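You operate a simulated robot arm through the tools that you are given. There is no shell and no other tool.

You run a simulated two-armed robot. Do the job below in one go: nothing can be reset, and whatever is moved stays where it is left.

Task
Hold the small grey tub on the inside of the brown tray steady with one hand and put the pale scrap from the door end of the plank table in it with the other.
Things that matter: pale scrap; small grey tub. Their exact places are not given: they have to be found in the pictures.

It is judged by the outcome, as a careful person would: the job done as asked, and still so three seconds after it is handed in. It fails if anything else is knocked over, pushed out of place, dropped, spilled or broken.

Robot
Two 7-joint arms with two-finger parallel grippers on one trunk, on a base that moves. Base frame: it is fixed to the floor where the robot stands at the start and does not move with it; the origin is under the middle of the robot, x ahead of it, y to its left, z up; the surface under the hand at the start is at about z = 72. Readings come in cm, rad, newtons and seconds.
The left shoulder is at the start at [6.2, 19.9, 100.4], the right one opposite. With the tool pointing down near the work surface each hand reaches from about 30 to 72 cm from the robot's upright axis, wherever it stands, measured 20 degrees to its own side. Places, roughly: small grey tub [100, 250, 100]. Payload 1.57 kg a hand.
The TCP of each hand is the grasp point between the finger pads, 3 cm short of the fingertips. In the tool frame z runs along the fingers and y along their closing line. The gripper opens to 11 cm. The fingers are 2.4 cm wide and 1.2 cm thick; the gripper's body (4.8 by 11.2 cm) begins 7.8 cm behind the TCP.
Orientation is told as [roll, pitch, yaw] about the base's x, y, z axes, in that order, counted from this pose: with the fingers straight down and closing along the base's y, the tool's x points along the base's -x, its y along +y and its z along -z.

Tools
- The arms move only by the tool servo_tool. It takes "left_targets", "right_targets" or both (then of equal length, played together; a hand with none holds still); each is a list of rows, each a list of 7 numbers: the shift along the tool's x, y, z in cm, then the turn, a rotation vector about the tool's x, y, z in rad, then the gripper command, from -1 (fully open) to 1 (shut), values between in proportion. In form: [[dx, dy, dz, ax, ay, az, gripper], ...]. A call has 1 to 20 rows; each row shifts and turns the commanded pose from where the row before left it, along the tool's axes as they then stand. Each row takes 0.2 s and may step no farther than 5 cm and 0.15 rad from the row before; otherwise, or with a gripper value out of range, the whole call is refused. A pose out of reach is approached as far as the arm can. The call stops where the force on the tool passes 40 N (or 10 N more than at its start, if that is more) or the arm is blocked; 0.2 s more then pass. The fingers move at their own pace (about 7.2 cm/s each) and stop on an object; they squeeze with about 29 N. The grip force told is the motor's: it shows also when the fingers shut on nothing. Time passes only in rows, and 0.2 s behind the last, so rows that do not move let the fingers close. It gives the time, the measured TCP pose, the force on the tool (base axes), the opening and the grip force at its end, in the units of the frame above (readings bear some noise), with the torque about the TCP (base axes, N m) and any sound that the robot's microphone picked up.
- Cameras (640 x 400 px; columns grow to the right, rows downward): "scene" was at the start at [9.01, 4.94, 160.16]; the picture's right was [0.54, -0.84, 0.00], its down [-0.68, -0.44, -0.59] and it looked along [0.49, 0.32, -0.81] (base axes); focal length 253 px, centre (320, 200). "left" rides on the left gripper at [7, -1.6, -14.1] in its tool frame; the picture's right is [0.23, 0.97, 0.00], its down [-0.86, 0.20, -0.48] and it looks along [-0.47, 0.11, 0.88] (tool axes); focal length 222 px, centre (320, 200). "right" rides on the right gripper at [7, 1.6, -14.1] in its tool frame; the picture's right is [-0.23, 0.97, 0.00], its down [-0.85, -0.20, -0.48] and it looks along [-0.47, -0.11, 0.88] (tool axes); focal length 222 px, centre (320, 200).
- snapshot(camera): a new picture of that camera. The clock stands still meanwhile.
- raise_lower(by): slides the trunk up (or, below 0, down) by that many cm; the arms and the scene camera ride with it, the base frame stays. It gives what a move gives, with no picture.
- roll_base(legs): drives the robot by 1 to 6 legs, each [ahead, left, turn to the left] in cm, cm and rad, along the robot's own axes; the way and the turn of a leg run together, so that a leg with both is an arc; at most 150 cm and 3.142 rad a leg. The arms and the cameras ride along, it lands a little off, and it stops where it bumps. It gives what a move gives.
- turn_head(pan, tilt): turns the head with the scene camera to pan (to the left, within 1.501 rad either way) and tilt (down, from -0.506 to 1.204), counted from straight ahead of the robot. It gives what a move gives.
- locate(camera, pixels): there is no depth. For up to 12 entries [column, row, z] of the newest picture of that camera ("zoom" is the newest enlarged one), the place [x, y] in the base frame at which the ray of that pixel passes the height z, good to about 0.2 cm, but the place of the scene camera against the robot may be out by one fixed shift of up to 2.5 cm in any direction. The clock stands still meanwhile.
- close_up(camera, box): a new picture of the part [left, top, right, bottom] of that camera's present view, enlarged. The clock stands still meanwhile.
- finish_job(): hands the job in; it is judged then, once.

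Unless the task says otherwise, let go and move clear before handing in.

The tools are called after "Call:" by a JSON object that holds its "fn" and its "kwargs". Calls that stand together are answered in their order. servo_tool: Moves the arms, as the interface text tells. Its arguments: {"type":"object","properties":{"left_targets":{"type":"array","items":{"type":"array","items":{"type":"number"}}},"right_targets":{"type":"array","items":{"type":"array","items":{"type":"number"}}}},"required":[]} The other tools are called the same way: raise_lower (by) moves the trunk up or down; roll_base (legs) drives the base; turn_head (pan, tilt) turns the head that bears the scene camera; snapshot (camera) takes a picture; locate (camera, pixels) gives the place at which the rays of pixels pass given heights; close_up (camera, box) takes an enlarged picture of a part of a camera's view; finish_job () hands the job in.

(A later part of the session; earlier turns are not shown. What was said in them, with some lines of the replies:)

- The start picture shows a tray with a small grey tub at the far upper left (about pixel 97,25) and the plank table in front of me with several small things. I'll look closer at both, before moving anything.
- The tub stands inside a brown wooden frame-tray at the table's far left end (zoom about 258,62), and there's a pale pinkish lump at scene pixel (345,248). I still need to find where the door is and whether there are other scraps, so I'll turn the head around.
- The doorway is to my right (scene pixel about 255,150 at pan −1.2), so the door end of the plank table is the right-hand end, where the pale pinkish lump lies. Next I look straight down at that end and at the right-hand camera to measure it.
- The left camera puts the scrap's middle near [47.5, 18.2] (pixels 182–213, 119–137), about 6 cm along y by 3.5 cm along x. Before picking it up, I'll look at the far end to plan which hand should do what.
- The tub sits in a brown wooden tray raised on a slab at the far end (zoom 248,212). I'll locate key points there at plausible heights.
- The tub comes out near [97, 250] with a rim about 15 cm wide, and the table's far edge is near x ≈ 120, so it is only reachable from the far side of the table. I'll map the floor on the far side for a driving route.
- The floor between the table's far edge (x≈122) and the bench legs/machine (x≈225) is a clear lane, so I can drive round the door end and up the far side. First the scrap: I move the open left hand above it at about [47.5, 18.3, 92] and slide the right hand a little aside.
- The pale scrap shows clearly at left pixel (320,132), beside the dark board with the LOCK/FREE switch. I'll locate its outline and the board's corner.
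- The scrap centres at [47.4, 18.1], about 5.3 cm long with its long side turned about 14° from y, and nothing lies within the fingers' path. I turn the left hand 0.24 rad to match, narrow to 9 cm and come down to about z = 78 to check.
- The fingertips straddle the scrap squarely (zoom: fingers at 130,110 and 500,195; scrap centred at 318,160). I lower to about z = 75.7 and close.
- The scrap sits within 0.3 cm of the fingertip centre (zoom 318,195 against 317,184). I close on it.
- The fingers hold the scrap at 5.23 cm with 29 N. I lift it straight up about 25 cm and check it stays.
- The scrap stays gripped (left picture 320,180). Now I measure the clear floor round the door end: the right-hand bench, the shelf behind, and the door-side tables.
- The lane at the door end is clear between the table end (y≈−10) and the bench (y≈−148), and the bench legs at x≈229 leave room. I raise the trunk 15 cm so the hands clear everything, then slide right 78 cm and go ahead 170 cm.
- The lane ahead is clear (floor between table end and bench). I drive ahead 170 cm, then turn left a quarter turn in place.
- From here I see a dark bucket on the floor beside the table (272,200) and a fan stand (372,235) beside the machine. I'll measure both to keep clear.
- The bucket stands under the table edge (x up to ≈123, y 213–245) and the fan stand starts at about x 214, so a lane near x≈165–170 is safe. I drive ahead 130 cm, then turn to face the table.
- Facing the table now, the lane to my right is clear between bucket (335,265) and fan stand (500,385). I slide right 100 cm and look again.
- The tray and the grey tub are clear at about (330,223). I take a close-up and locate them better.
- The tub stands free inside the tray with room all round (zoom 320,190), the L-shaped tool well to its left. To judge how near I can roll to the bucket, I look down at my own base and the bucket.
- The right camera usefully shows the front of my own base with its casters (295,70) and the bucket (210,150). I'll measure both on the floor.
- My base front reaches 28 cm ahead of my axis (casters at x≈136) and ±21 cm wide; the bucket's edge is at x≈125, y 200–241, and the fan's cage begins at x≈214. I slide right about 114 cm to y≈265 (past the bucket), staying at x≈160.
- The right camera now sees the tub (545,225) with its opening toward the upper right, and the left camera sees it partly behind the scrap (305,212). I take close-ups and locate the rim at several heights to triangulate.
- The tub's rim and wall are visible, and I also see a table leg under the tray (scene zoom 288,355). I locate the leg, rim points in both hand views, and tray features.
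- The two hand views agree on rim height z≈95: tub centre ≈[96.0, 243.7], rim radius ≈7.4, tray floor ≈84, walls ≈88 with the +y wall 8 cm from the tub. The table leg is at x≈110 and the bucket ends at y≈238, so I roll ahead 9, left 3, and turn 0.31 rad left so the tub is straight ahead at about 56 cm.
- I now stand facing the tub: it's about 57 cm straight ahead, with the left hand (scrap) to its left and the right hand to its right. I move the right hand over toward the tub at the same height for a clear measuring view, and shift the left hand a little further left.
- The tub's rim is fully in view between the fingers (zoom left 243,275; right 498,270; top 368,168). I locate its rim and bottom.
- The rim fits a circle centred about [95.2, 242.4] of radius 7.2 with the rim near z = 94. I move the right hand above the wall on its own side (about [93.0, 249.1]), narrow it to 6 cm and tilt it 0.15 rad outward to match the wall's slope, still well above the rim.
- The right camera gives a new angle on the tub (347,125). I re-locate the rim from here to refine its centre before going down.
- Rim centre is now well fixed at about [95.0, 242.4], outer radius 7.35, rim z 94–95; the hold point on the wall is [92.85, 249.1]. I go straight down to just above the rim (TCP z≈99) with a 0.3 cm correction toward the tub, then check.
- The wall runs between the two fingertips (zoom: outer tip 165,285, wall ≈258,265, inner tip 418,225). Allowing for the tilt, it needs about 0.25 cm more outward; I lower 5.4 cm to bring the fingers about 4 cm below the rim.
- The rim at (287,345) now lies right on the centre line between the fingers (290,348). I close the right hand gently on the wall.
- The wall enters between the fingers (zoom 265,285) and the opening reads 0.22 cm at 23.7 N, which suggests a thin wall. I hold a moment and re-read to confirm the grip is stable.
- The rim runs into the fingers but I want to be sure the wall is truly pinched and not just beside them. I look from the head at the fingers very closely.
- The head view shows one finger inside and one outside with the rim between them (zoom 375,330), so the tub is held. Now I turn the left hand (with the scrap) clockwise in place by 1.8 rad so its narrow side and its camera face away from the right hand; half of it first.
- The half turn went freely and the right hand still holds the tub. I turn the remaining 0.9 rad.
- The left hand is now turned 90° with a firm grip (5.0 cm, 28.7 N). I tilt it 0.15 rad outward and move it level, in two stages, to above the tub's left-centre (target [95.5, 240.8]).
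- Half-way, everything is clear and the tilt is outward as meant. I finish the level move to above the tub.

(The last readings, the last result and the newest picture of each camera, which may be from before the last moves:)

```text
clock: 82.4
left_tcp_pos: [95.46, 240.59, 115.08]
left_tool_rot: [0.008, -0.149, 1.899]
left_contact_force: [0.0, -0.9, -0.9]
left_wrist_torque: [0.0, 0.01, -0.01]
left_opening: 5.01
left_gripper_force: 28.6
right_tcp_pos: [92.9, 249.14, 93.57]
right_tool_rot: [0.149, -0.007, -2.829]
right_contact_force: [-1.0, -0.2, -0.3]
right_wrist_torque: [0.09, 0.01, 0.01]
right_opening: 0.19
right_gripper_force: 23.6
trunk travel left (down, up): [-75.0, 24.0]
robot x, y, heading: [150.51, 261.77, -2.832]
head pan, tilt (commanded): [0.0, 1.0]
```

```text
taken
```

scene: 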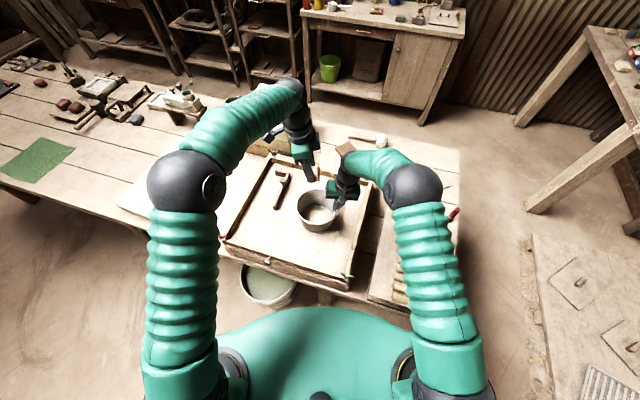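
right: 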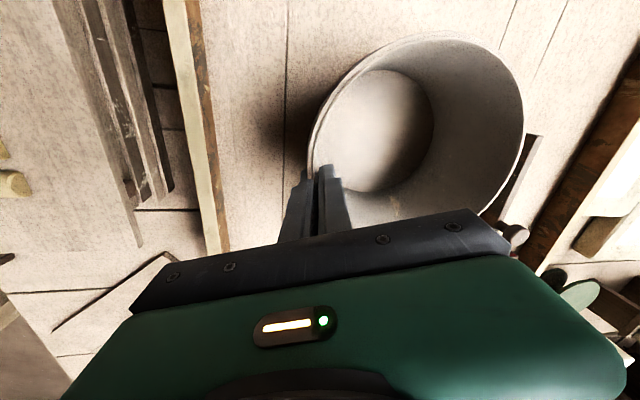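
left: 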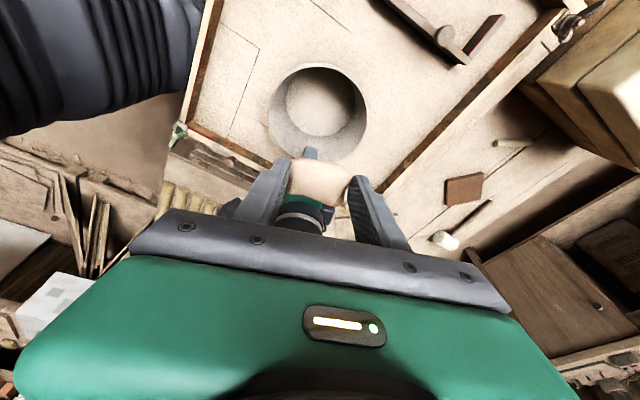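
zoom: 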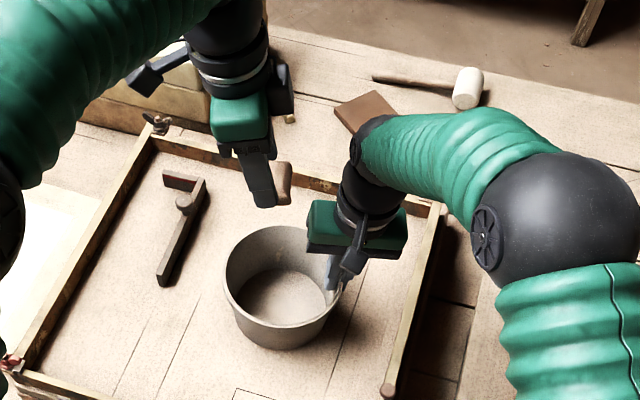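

The scrap hangs above the tub and the tub still sits where it was (right picture unchanged). I use the left camera to check the tub's centre relative to the left hand.

Call:
{"fn": "close_up", "kwargs": {"camera": "left", "box": [220, 50, 420, 175]}}

Call:
{"fn": "locate", "kwargs": {"camera": "left", "pixels": [[270, 115, 94.5], [366, 110, 94.5], [318, 65, 94.5], [345, 72, 94.5], [285, 80, 94.5], [318, 160, 94.5], [288, 105, 86], [350, 100, 86], [322, 70, 86], [320, 136, 86]]}}

```text
3.20 times, centred on (320, 112) of left
```

zoom: 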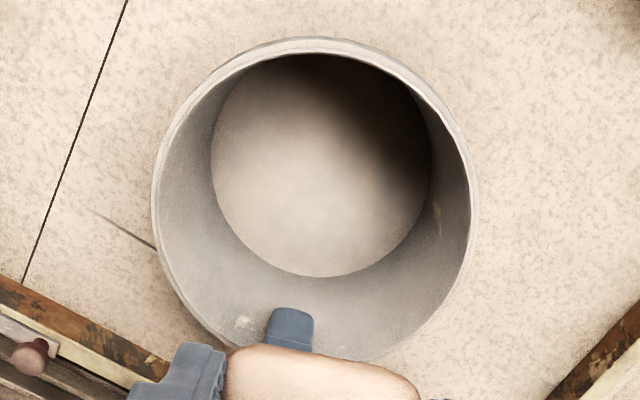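

```text
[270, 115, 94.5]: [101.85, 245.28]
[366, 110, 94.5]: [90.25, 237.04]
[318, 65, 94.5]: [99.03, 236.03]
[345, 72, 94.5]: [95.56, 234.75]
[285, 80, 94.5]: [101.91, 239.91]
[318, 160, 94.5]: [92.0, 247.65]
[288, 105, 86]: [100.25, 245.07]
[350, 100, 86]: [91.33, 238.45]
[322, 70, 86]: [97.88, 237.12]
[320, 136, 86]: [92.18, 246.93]
```

The left camera puts the tub's centre at about [95.5, 241.8], about 1.1 cm to the right of the left hand's TCP, so the scrap will go in well clear of the rim. I lower to z≈99, shifting 0.5 cm further from the right hand.

Call:
{"fn": "servo_tool", "kwargs": {"left_targets": [[0.72, -0.1, 3.0, 0, 0, 0, 1], [0.58, -0.1, 3.0, 0, 0, 0, 1], [0.58, 0, 3.0, 0, 0, 0, 1], [0.5, 0, 3.0, 0, 0, 0, 1], [0.5, 0, 3.8, 0, 0, 0, 1], [0, 0, 0, 0, 0, 0, 1]]}}

Call:
{"fn": "snapshot", "kwargs": {"camera": "left"}}

Call:
{"fn": "close_up", "kwargs": {"camera": "scene", "box": [250, 110, 410, 250]}}

Call:
{"fn": "snapshot", "kwargs": {"camera": "right"}}

```text
clock: 83.8
left_tcp_pos: [95.76, 240.47, 98.93]
left_tool_rot: [0.008, -0.15, 1.897]
left_contact_force: [0.2, -0.4, -0.2]
left_wrist_torque: [0.0, 0.01, -0.03]
left_opening: 5.02
left_gripper_force: 28.9
right_tcp_pos: [92.85, 249.25, 93.62]
right_tool_rot: [0.15, -0.006, -2.828]
right_contact_force: [-0.2, 0.5, -0.6]
right_wrist_torque: [0.06, 0.01, 0.01]
right_opening: 0.19
right_gripper_force: 23.6
trunk travel left (down, up): [-75.0, 24.0]
robot x, y, heading: [150.48, 261.5, -2.826]
head pan, tilt (commanded): [0.0, 1.0]
```

```text
taken
```

left: 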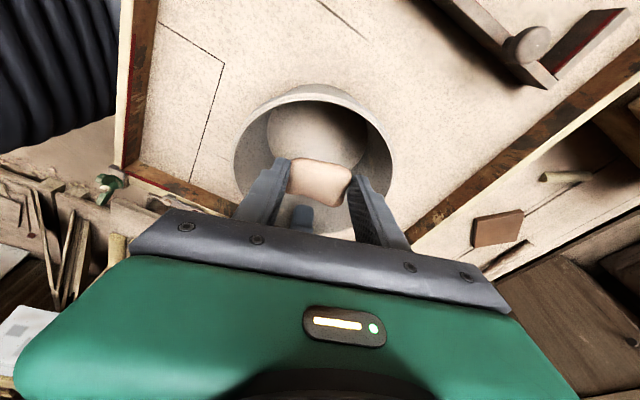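

```text
2.86 times, centred on (330, 180) of scene
```

zoom: 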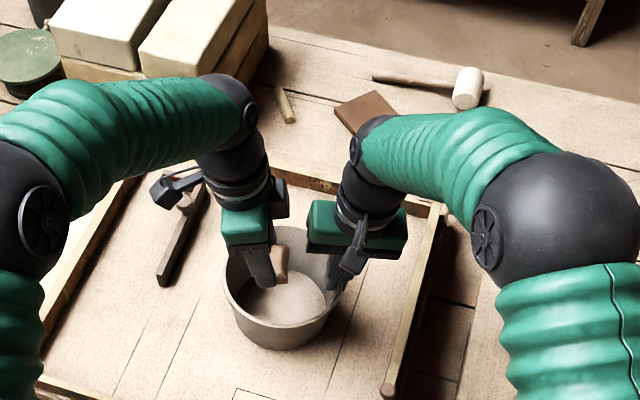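

```text
taken
```

right: 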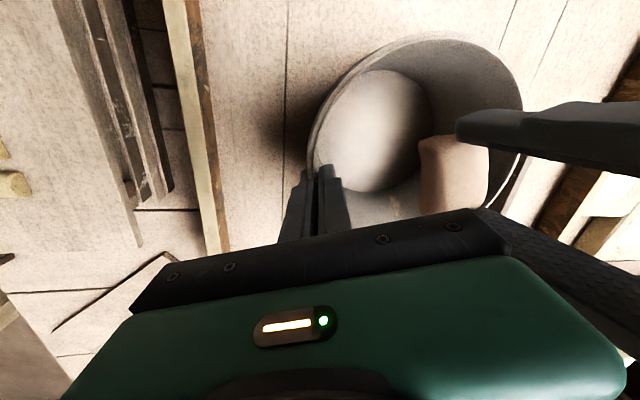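

The scrap is now inside the rim outline in both hand views (right picture 455,175), both hands clear of each other. I lower another 7 cm into the tub, watching the force.

Call:
{"fn": "servo_tool", "kwargs": {"left_targets": [[0.3, 0, 2.0, 0, 0, 0, 1], [0.3, 0, 2.0, 0, 0, 0, 1], [0.23, 0, 1.5, 0, 0, 0, 1], [0.22, 0, 1.4, 0, 0, 0, 1], [0, 0, 0, 0, 0, 0, 1]]}}

Call:
{"fn": "snapshot", "kwargs": {"camera": "left"}}

Call:
{"fn": "close_up", "kwargs": {"camera": "scene", "box": [280, 150, 380, 240]}}

Call:
{"fn": "snapshot", "kwargs": {"camera": "right"}}

```text
clock: 85.0
left_tcp_pos: [95.49, 240.28, 92.0]
left_tool_rot: [0.007, -0.15, 1.896]
left_contact_force: [0.1, -0.2, -0.2]
left_wrist_torque: [-0.02, 0.0, -0.01]
left_opening: 5.0
left_gripper_force: 28.5
right_tcp_pos: [92.87, 249.16, 93.71]
right_tool_rot: [0.15, -0.008, -2.83]
right_contact_force: [-0.1, 0.7, -1.2]
right_wrist_torque: [0.08, 0.01, -0.01]
right_opening: 0.21
right_gripper_force: 23.5
trunk travel left (down, up): [-75.0, 24.0]
robot x, y, heading: [150.18, 261.31, -2.831]
head pan, tilt (commanded): [0.0, 1.0]
```

```text
taken
```

left: 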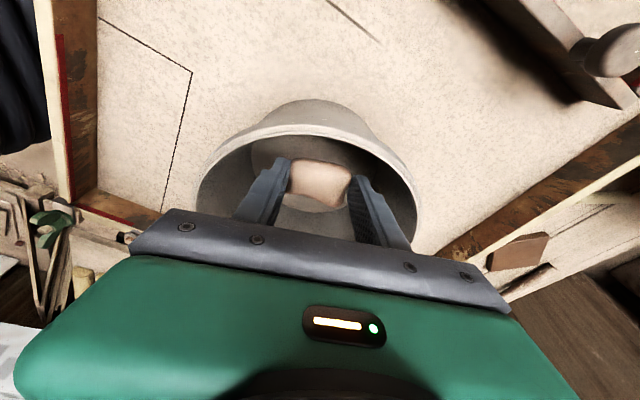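

```text
4.44 times, centred on (330, 195) of scene
```

zoom: 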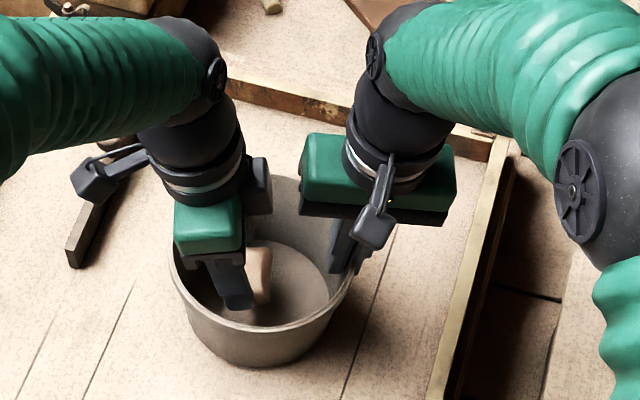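

```text
taken
```

right: 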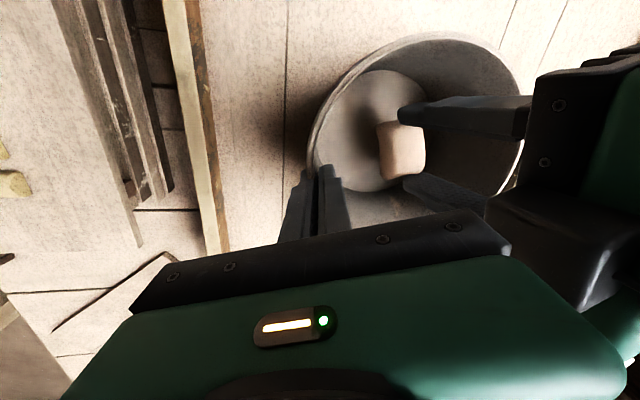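

The scrap hangs well inside the tub (right picture 400,150), no contact force, and the hands are about 5 cm apart. I lower 2 cm more, toward the bottom.

Call:
{"fn": "servo_tool", "kwargs": {"left_targets": [[0.12, 0, 0.8, 0, 0, 0, 1], [0.09, 0, 0.6, 0, 0, 0, 1], [0.09, 0, 0.6, 0, 0, 0, 1], [0, 0, 0, 0, 0, 0, 1]]}}

Call:
{"fn": "snapshot", "kwargs": {"camera": "right"}}

Call:
{"fn": "snapshot", "kwargs": {"camera": "left"}}

```text
clock: 86.0
left_tcp_pos: [95.66, 240.21, 90.0]
left_tool_rot: [0.006, -0.149, 1.896]
left_contact_force: [1.1, -0.5, -0.5]
left_wrist_torque: [0.0, 0.01, -0.01]
left_opening: 5.0
left_gripper_force: 28.8
right_tcp_pos: [92.87, 249.24, 93.58]
right_tool_rot: [0.151, -0.007, -2.829]
right_contact_force: [0.3, 0.5, -0.7]
right_wrist_torque: [0.05, 0.03, -0.01]
right_opening: 0.22
right_gripper_force: 23.9
trunk travel left (down, up): [-75.0, 24.0]
robot x, y, heading: [150.35, 261.27, -2.83]
head pan, tilt (commanded): [0.0, 1.0]
```

```text
taken
```

right: 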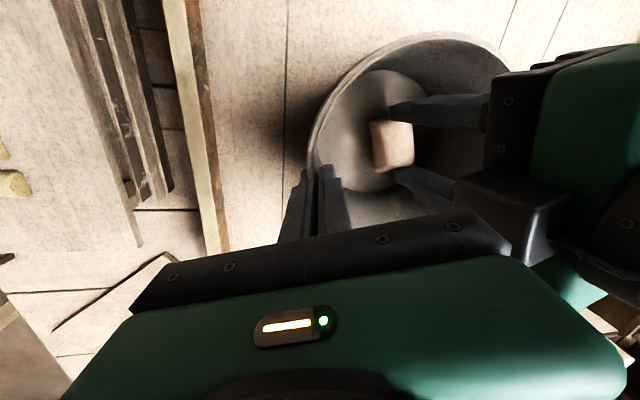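

```text
taken
```

left: 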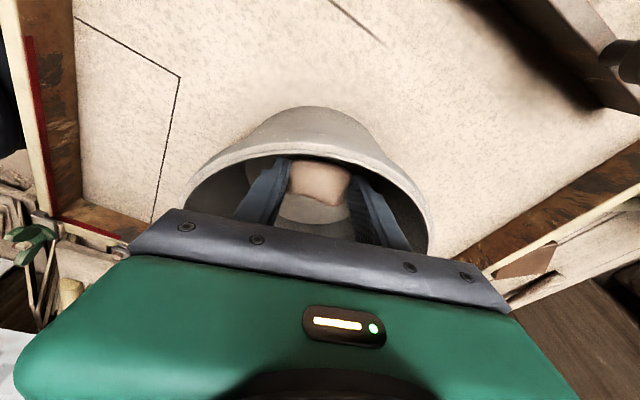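

No contact yet; the scrap is near the bottom. I lower 0.8 cm more and open to 6.6 cm, which keeps the fingers clear of the tub wall.

Call:
{"fn": "servo_tool", "kwargs": {"left_targets": [[0.06, 0, 0.4, 0, 0, 0, 1], [0.06, 0, 0.4, 0, 0, 0, 1], [0, 0, 0, 0, 0, 0, 1], [0, 0, 0, 0, 0, 0, 0.0], [0, 0, 0, 0, 0, 0, -0.1], [0, 0, 0, 0, 0, 0, -0.2], [0, 0, 0, 0, 0, 0, -0.2], [0, 0, 0, 0, 0, 0, -0.2]]}}

Call:
{"fn": "snapshot", "kwargs": {"camera": "right"}}

Call:
{"fn": "snapshot", "kwargs": {"camera": "left"}}

```text
clock: 87.8
left_tcp_pos: [95.57, 240.17, 89.1]
left_tool_rot: [0.008, -0.151, 1.897]
left_contact_force: [0.3, 0.3, -0.6]
left_wrist_torque: [-0.02, -0.01, 0.01]
left_opening: 6.62
left_gripper_force: 0.0
right_tcp_pos: [92.81, 249.21, 93.54]
right_tool_rot: [0.151, -0.006, -2.828]
right_contact_force: [0.4, -0.4, -1.9]
right_wrist_torque: [0.08, 0.03, -0.01]
right_opening: 0.18
right_gripper_force: 23.5
trunk travel left (down, up): [-75.0, 24.0]
robot x, y, heading: [150.47, 261.81, -2.832]
head pan, tilt (commanded): [0.0, 1.0]
```

```text
taken
```

right: 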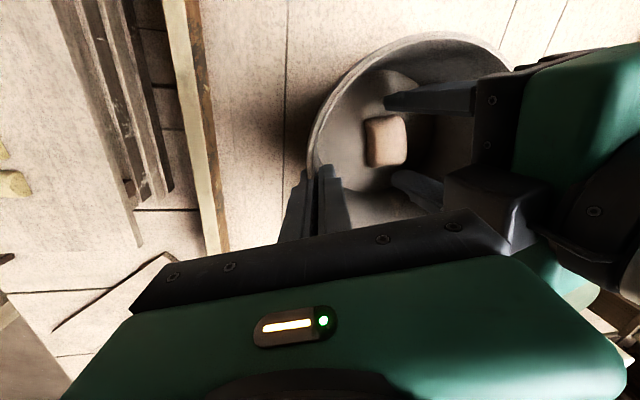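

```text
taken
```

left: 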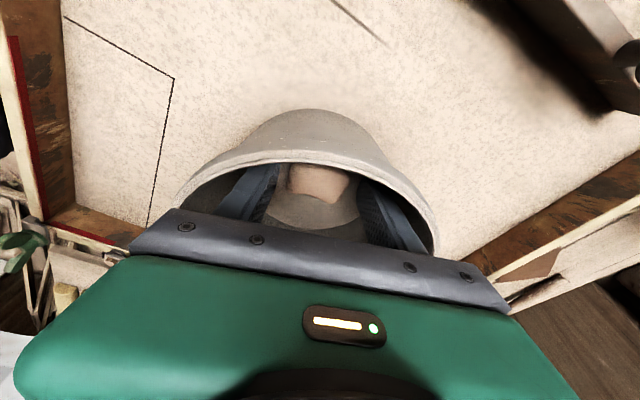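

The fingers opened to 6.6 cm and the scrap lies on the tub's bottom (right picture 385,140). I raise the left hand straight up out of the tub.

Call:
{"fn": "servo_tool", "kwargs": {"left_targets": [[-0.15, 0, -1.0, 0, 0, 0, -0.2], [-0.3, 0, -2.0, 0, 0, 0, -0.2], [-0.3, 0, -2.0, 0, 0, 0, -0.2], [-0.45, 0, -3.0, 0, 0, 0, -0.2], [-0.45, 0, -3.0, 0, 0, 0, -0.2], [-0.5, 0, -3.3, 0, 0, 0, -0.2], [-0.55, 0, -3.6, 0, 0, 0, -0.2], [-0.55, 0, -3.6, 0, 0, 0, -0.2], [-0.55, 0, -3.6, 0, 0, 0, -0.2], [0, 0, 0, 0, 0, 0, -0.2]]}}

Call:
{"fn": "snapshot", "kwargs": {"camera": "right"}}

Call:
{"fn": "snapshot", "kwargs": {"camera": "left"}}

```text
clock: 90.0
left_tcp_pos: [95.82, 240.24, 114.58]
left_tool_rot: [0.007, -0.15, 1.897]
left_contact_force: [0.2, -0.5, 0.5]
left_wrist_torque: [-0.02, 0.0, -0.02]
left_opening: 6.6
left_gripper_force: 0.0
right_tcp_pos: [92.8, 249.22, 93.62]
right_tool_rot: [0.15, -0.006, -2.83]
right_contact_force: [0.0, 0.2, 0.5]
right_wrist_torque: [0.17, -0.03, -0.03]
right_opening: 0.26
right_gripper_force: 23.3
trunk travel left (down, up): [-75.0, 24.0]
robot x, y, heading: [150.35, 261.64, -2.824]
head pan, tilt (commanded): [0.0, 1.0]
```

```text
taken
```

right: 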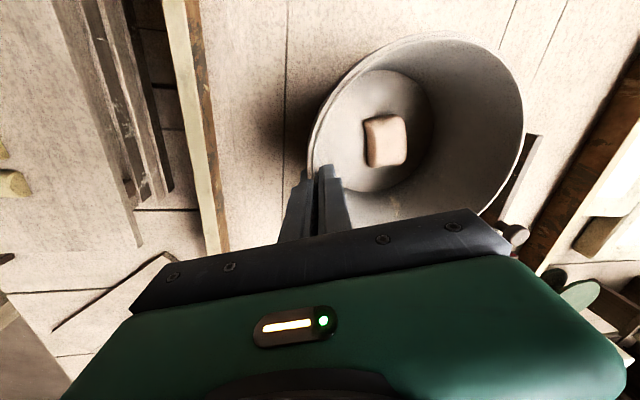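

```text
taken
```

left: 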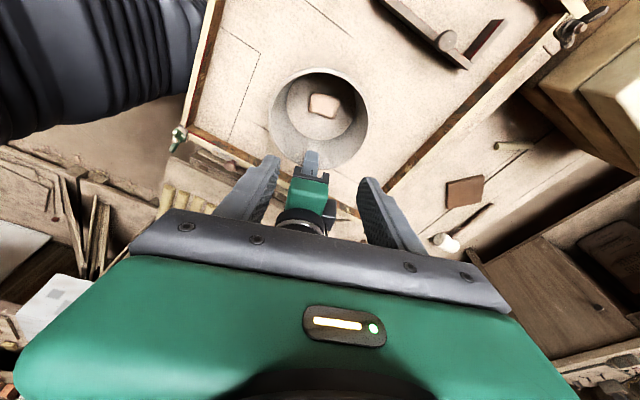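

The scrap lies on the bottom of the tub in both views (right 385,140; left 323,105) and the tub has not shifted. I move the left hand away to the left, then let the right hand open gently on the wall.

Call:
{"fn": "servo_tool", "kwargs": {"left_targets": [[2.5, -1, -0.4, 0, 0, 0, -0.2], [3.5, -1.6, -0.54, 0, 0, 0, -0.2], [3.5, -1.6, -0.54, 0, 0, 0, -0.2], [3.5, -1.6, -0.54, 0, 0, 0, -0.2], [3.5, -1.6, -0.54, 0, 0, 0, -0.2], [0, 0, 0, 0, 0, 0, -0.2]]}}

Call:
{"fn": "servo_tool", "kwargs": {"right_targets": [[0, 0, 0, 0, 0, 0, 0.85], [0, 0, 0, 0, 0, 0, 0.7], [0, 0, 0, 0, 0, 0, 0.5], [0, 0, 0, 0, 0, 0, 0.3], [0, 0, 0, 0, 0, 0, 0.2], [0, 0, 0, 0, 0, 0, 0.2]]}}

Call:
{"fn": "close_up", "kwargs": {"camera": "right", "box": [220, 20, 540, 220]}}

```text
clock: 91.4
left_tcp_pos: [108.08, 226.81, 114.51]
left_tool_rot: [0.009, -0.151, 1.895]
left_contact_force: [0.9, 0.0, 0.1]
left_wrist_torque: [0.02, 0.0, 0.02]
left_opening: 6.6
left_gripper_force: 0.1
right_tcp_pos: [92.9, 249.1, 93.55]
right_tool_rot: [0.149, -0.007, -2.829]
right_contact_force: [1.5, -0.9, 1.0]
right_wrist_torque: [0.05, -0.06, 0.01]
right_opening: 0.23
right_gripper_force: 23.8
trunk travel left (down, up): [-75.0, 24.0]
robot x, y, heading: [150.71, 261.67, -2.827]
head pan, tilt (commanded): [0.0, 1.0]
```

```text
clock: 92.8
left_tcp_pos: [108.25, 226.77, 114.52]
left_tool_rot: [0.008, -0.151, 1.894]
left_contact_force: [0.3, -0.4, -1.7]
left_wrist_torque: [-0.03, 0.0, -0.02]
left_opening: 6.61
left_gripper_force: 0.0
right_tcp_pos: [92.93, 249.22, 93.52]
right_tool_rot: [0.151, -0.007, -2.829]
right_contact_force: [-0.3, 0.7, 0.7]
right_wrist_torque: [0.03, 0.0, 0.0]
right_opening: 4.42
right_gripper_force: 0.1
trunk travel left (down, up): [-75.0, 24.0]
robot x, y, heading: [150.18, 261.45, -2.826]
head pan, tilt (commanded): [0.0, 1.0]
```

```text
2.00 times, centred on (380, 120) of right
```

zoom: 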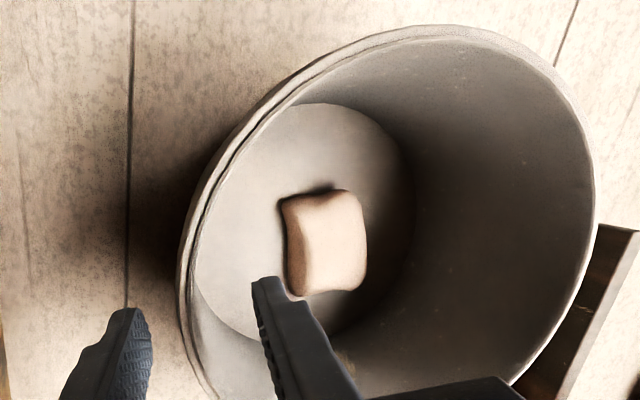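

The right fingers are open 4.4 cm on both sides of the wall and the scrap rests on the tub's bottom (zoom 325,240). I raise the right hand straight up along its vertical.

Call:
{"fn": "servo_tool", "kwargs": {"right_targets": [[0, 0.15, -1.0, 0, 0, 0, 0.2], [0, 0.3, -2.0, 0, 0, 0, 0.2], [0, 0.3, -2.0, 0, 0, 0, 0.2], [0, 0.45, -3.0, 0, 0, 0, 0.2], [0, 0.53, -3.5, 0, 0, 0, 0.2], [0, 0.53, -3.5, 0, 0, 0, 0.2], [0, 0.53, -3.5, 0, 0, 0, 0.2], [0, 0.53, -3.5, 0, 0, 0, 0.2], [0, 0, 0, 0, 0, 0, 0.2]]}}

Call:
{"fn": "snapshot", "kwargs": {"camera": "right"}}

Call:
{"fn": "snapshot", "kwargs": {"camera": "scene"}}

```text
clock: 94.8
left_tcp_pos: [108.16, 226.81, 114.49]
left_tool_rot: [0.007, -0.15, 1.895]
left_contact_force: [-0.2, 0.4, -0.2]
left_wrist_torque: [0.01, 0.02, 0.0]
left_opening: 6.62
left_gripper_force: 0.1
right_tcp_pos: [92.82, 249.12, 115.68]
right_tool_rot: [0.15, -0.007, -2.83]
right_contact_force: [0.2, -0.7, 0.6]
right_wrist_torque: [-0.03, 0.01, -0.02]
right_opening: 4.4
right_gripper_force: 0.0
trunk travel left (down, up): [-75.0, 24.0]
robot x, y, heading: [150.22, 261.52, -2.826]
head pan, tilt (commanded): [0.0, 1.0]
```

```text
taken
```

right: 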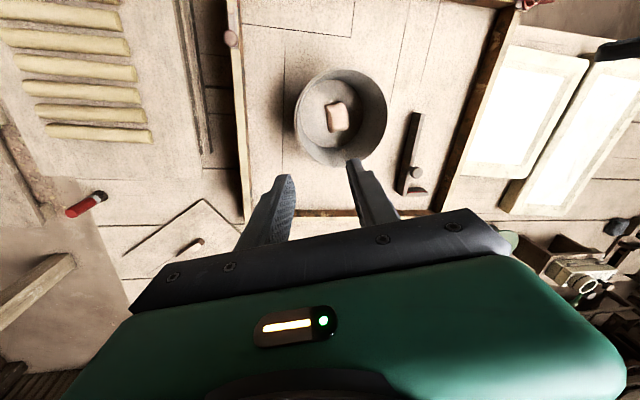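

```text
taken
```

scene: 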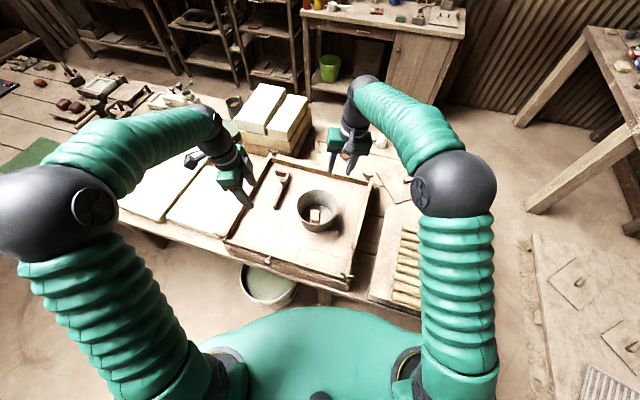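

The tub stands where it was with the scrap in it (scene 315,213), the L-tool and everything else untouched. I draw the right hand back and to the right, clear of the tray, and take a last look.

Call:
{"fn": "servo_tool", "kwargs": {"right_targets": [[2.5, -2, -0.5, 0, 0, 0, 0.2], [2.5, -2, -0.5, 0, 0, 0, 0.2], [2.5, -2, -0.5, 0, 0, 0, 0.2], [2.5, -2, -0.5, 0, 0, 0, 0.2], [0, 0, 0, 0, 0, 0, 0.2]]}}

Call:
{"fn": "close_up", "kwargs": {"camera": "scene", "box": [200, 130, 440, 310]}}

```text
clock: 96.0
left_tcp_pos: [108.1, 226.85, 114.45]
left_tool_rot: [0.007, -0.149, 1.896]
left_contact_force: [-0.8, 0.6, 0.0]
left_wrist_torque: [0.0, 0.02, -0.01]
left_opening: 6.59
left_gripper_force: 0.1
right_tcp_pos: [100.15, 260.1, 116.55]
right_tool_rot: [0.148, -0.008, -2.831]
right_contact_force: [-0.5, 0.1, 0.9]
right_wrist_torque: [-0.03, 0.0, -0.01]
right_opening: 4.4
right_gripper_force: 0.1
trunk travel left (down, up): [-75.0, 24.0]
robot x, y, heading: [150.62, 261.37, -2.828]
head pan, tilt (commanded): [0.0, 1.0]
```

```text
2.22 times, centred on (320, 220) of scene
```

zoom: 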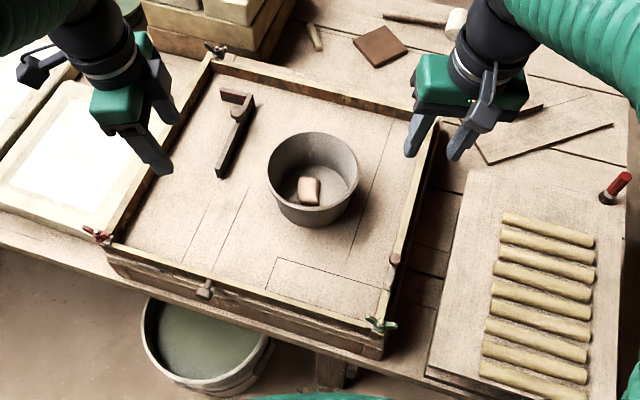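

The close-up shows the pale scrap lying in the grey tub (zoom 308,190), the tub upright in the tray, and both hands clear with nothing else disturbed. I hand the job in.

Call:
{"fn": "finish_job", "kwargs": {}}

```text
The job is handed in.
```

The pale scrap from the door end of the plank table is now lying on the bottom of the small grey tub in the brown tray. I handed the job in.

- **Scrap:** I took the pale lump at the right-hand end of the table, since the doorway is on that side. The left hand held it through the drive round to the far side of the table.
- **Holding the tub:** The right hand gripped the tub's wall while the left hand lowered the scrap in and let go just above the bottom.
- **State at hand-in:** The last picture shows the tub upright where it was in the tray, with the scrap inside. Both hands were open and clear of it. Nothing else in the last picture looked disturbed, and the drive there showed no sign of a bump.
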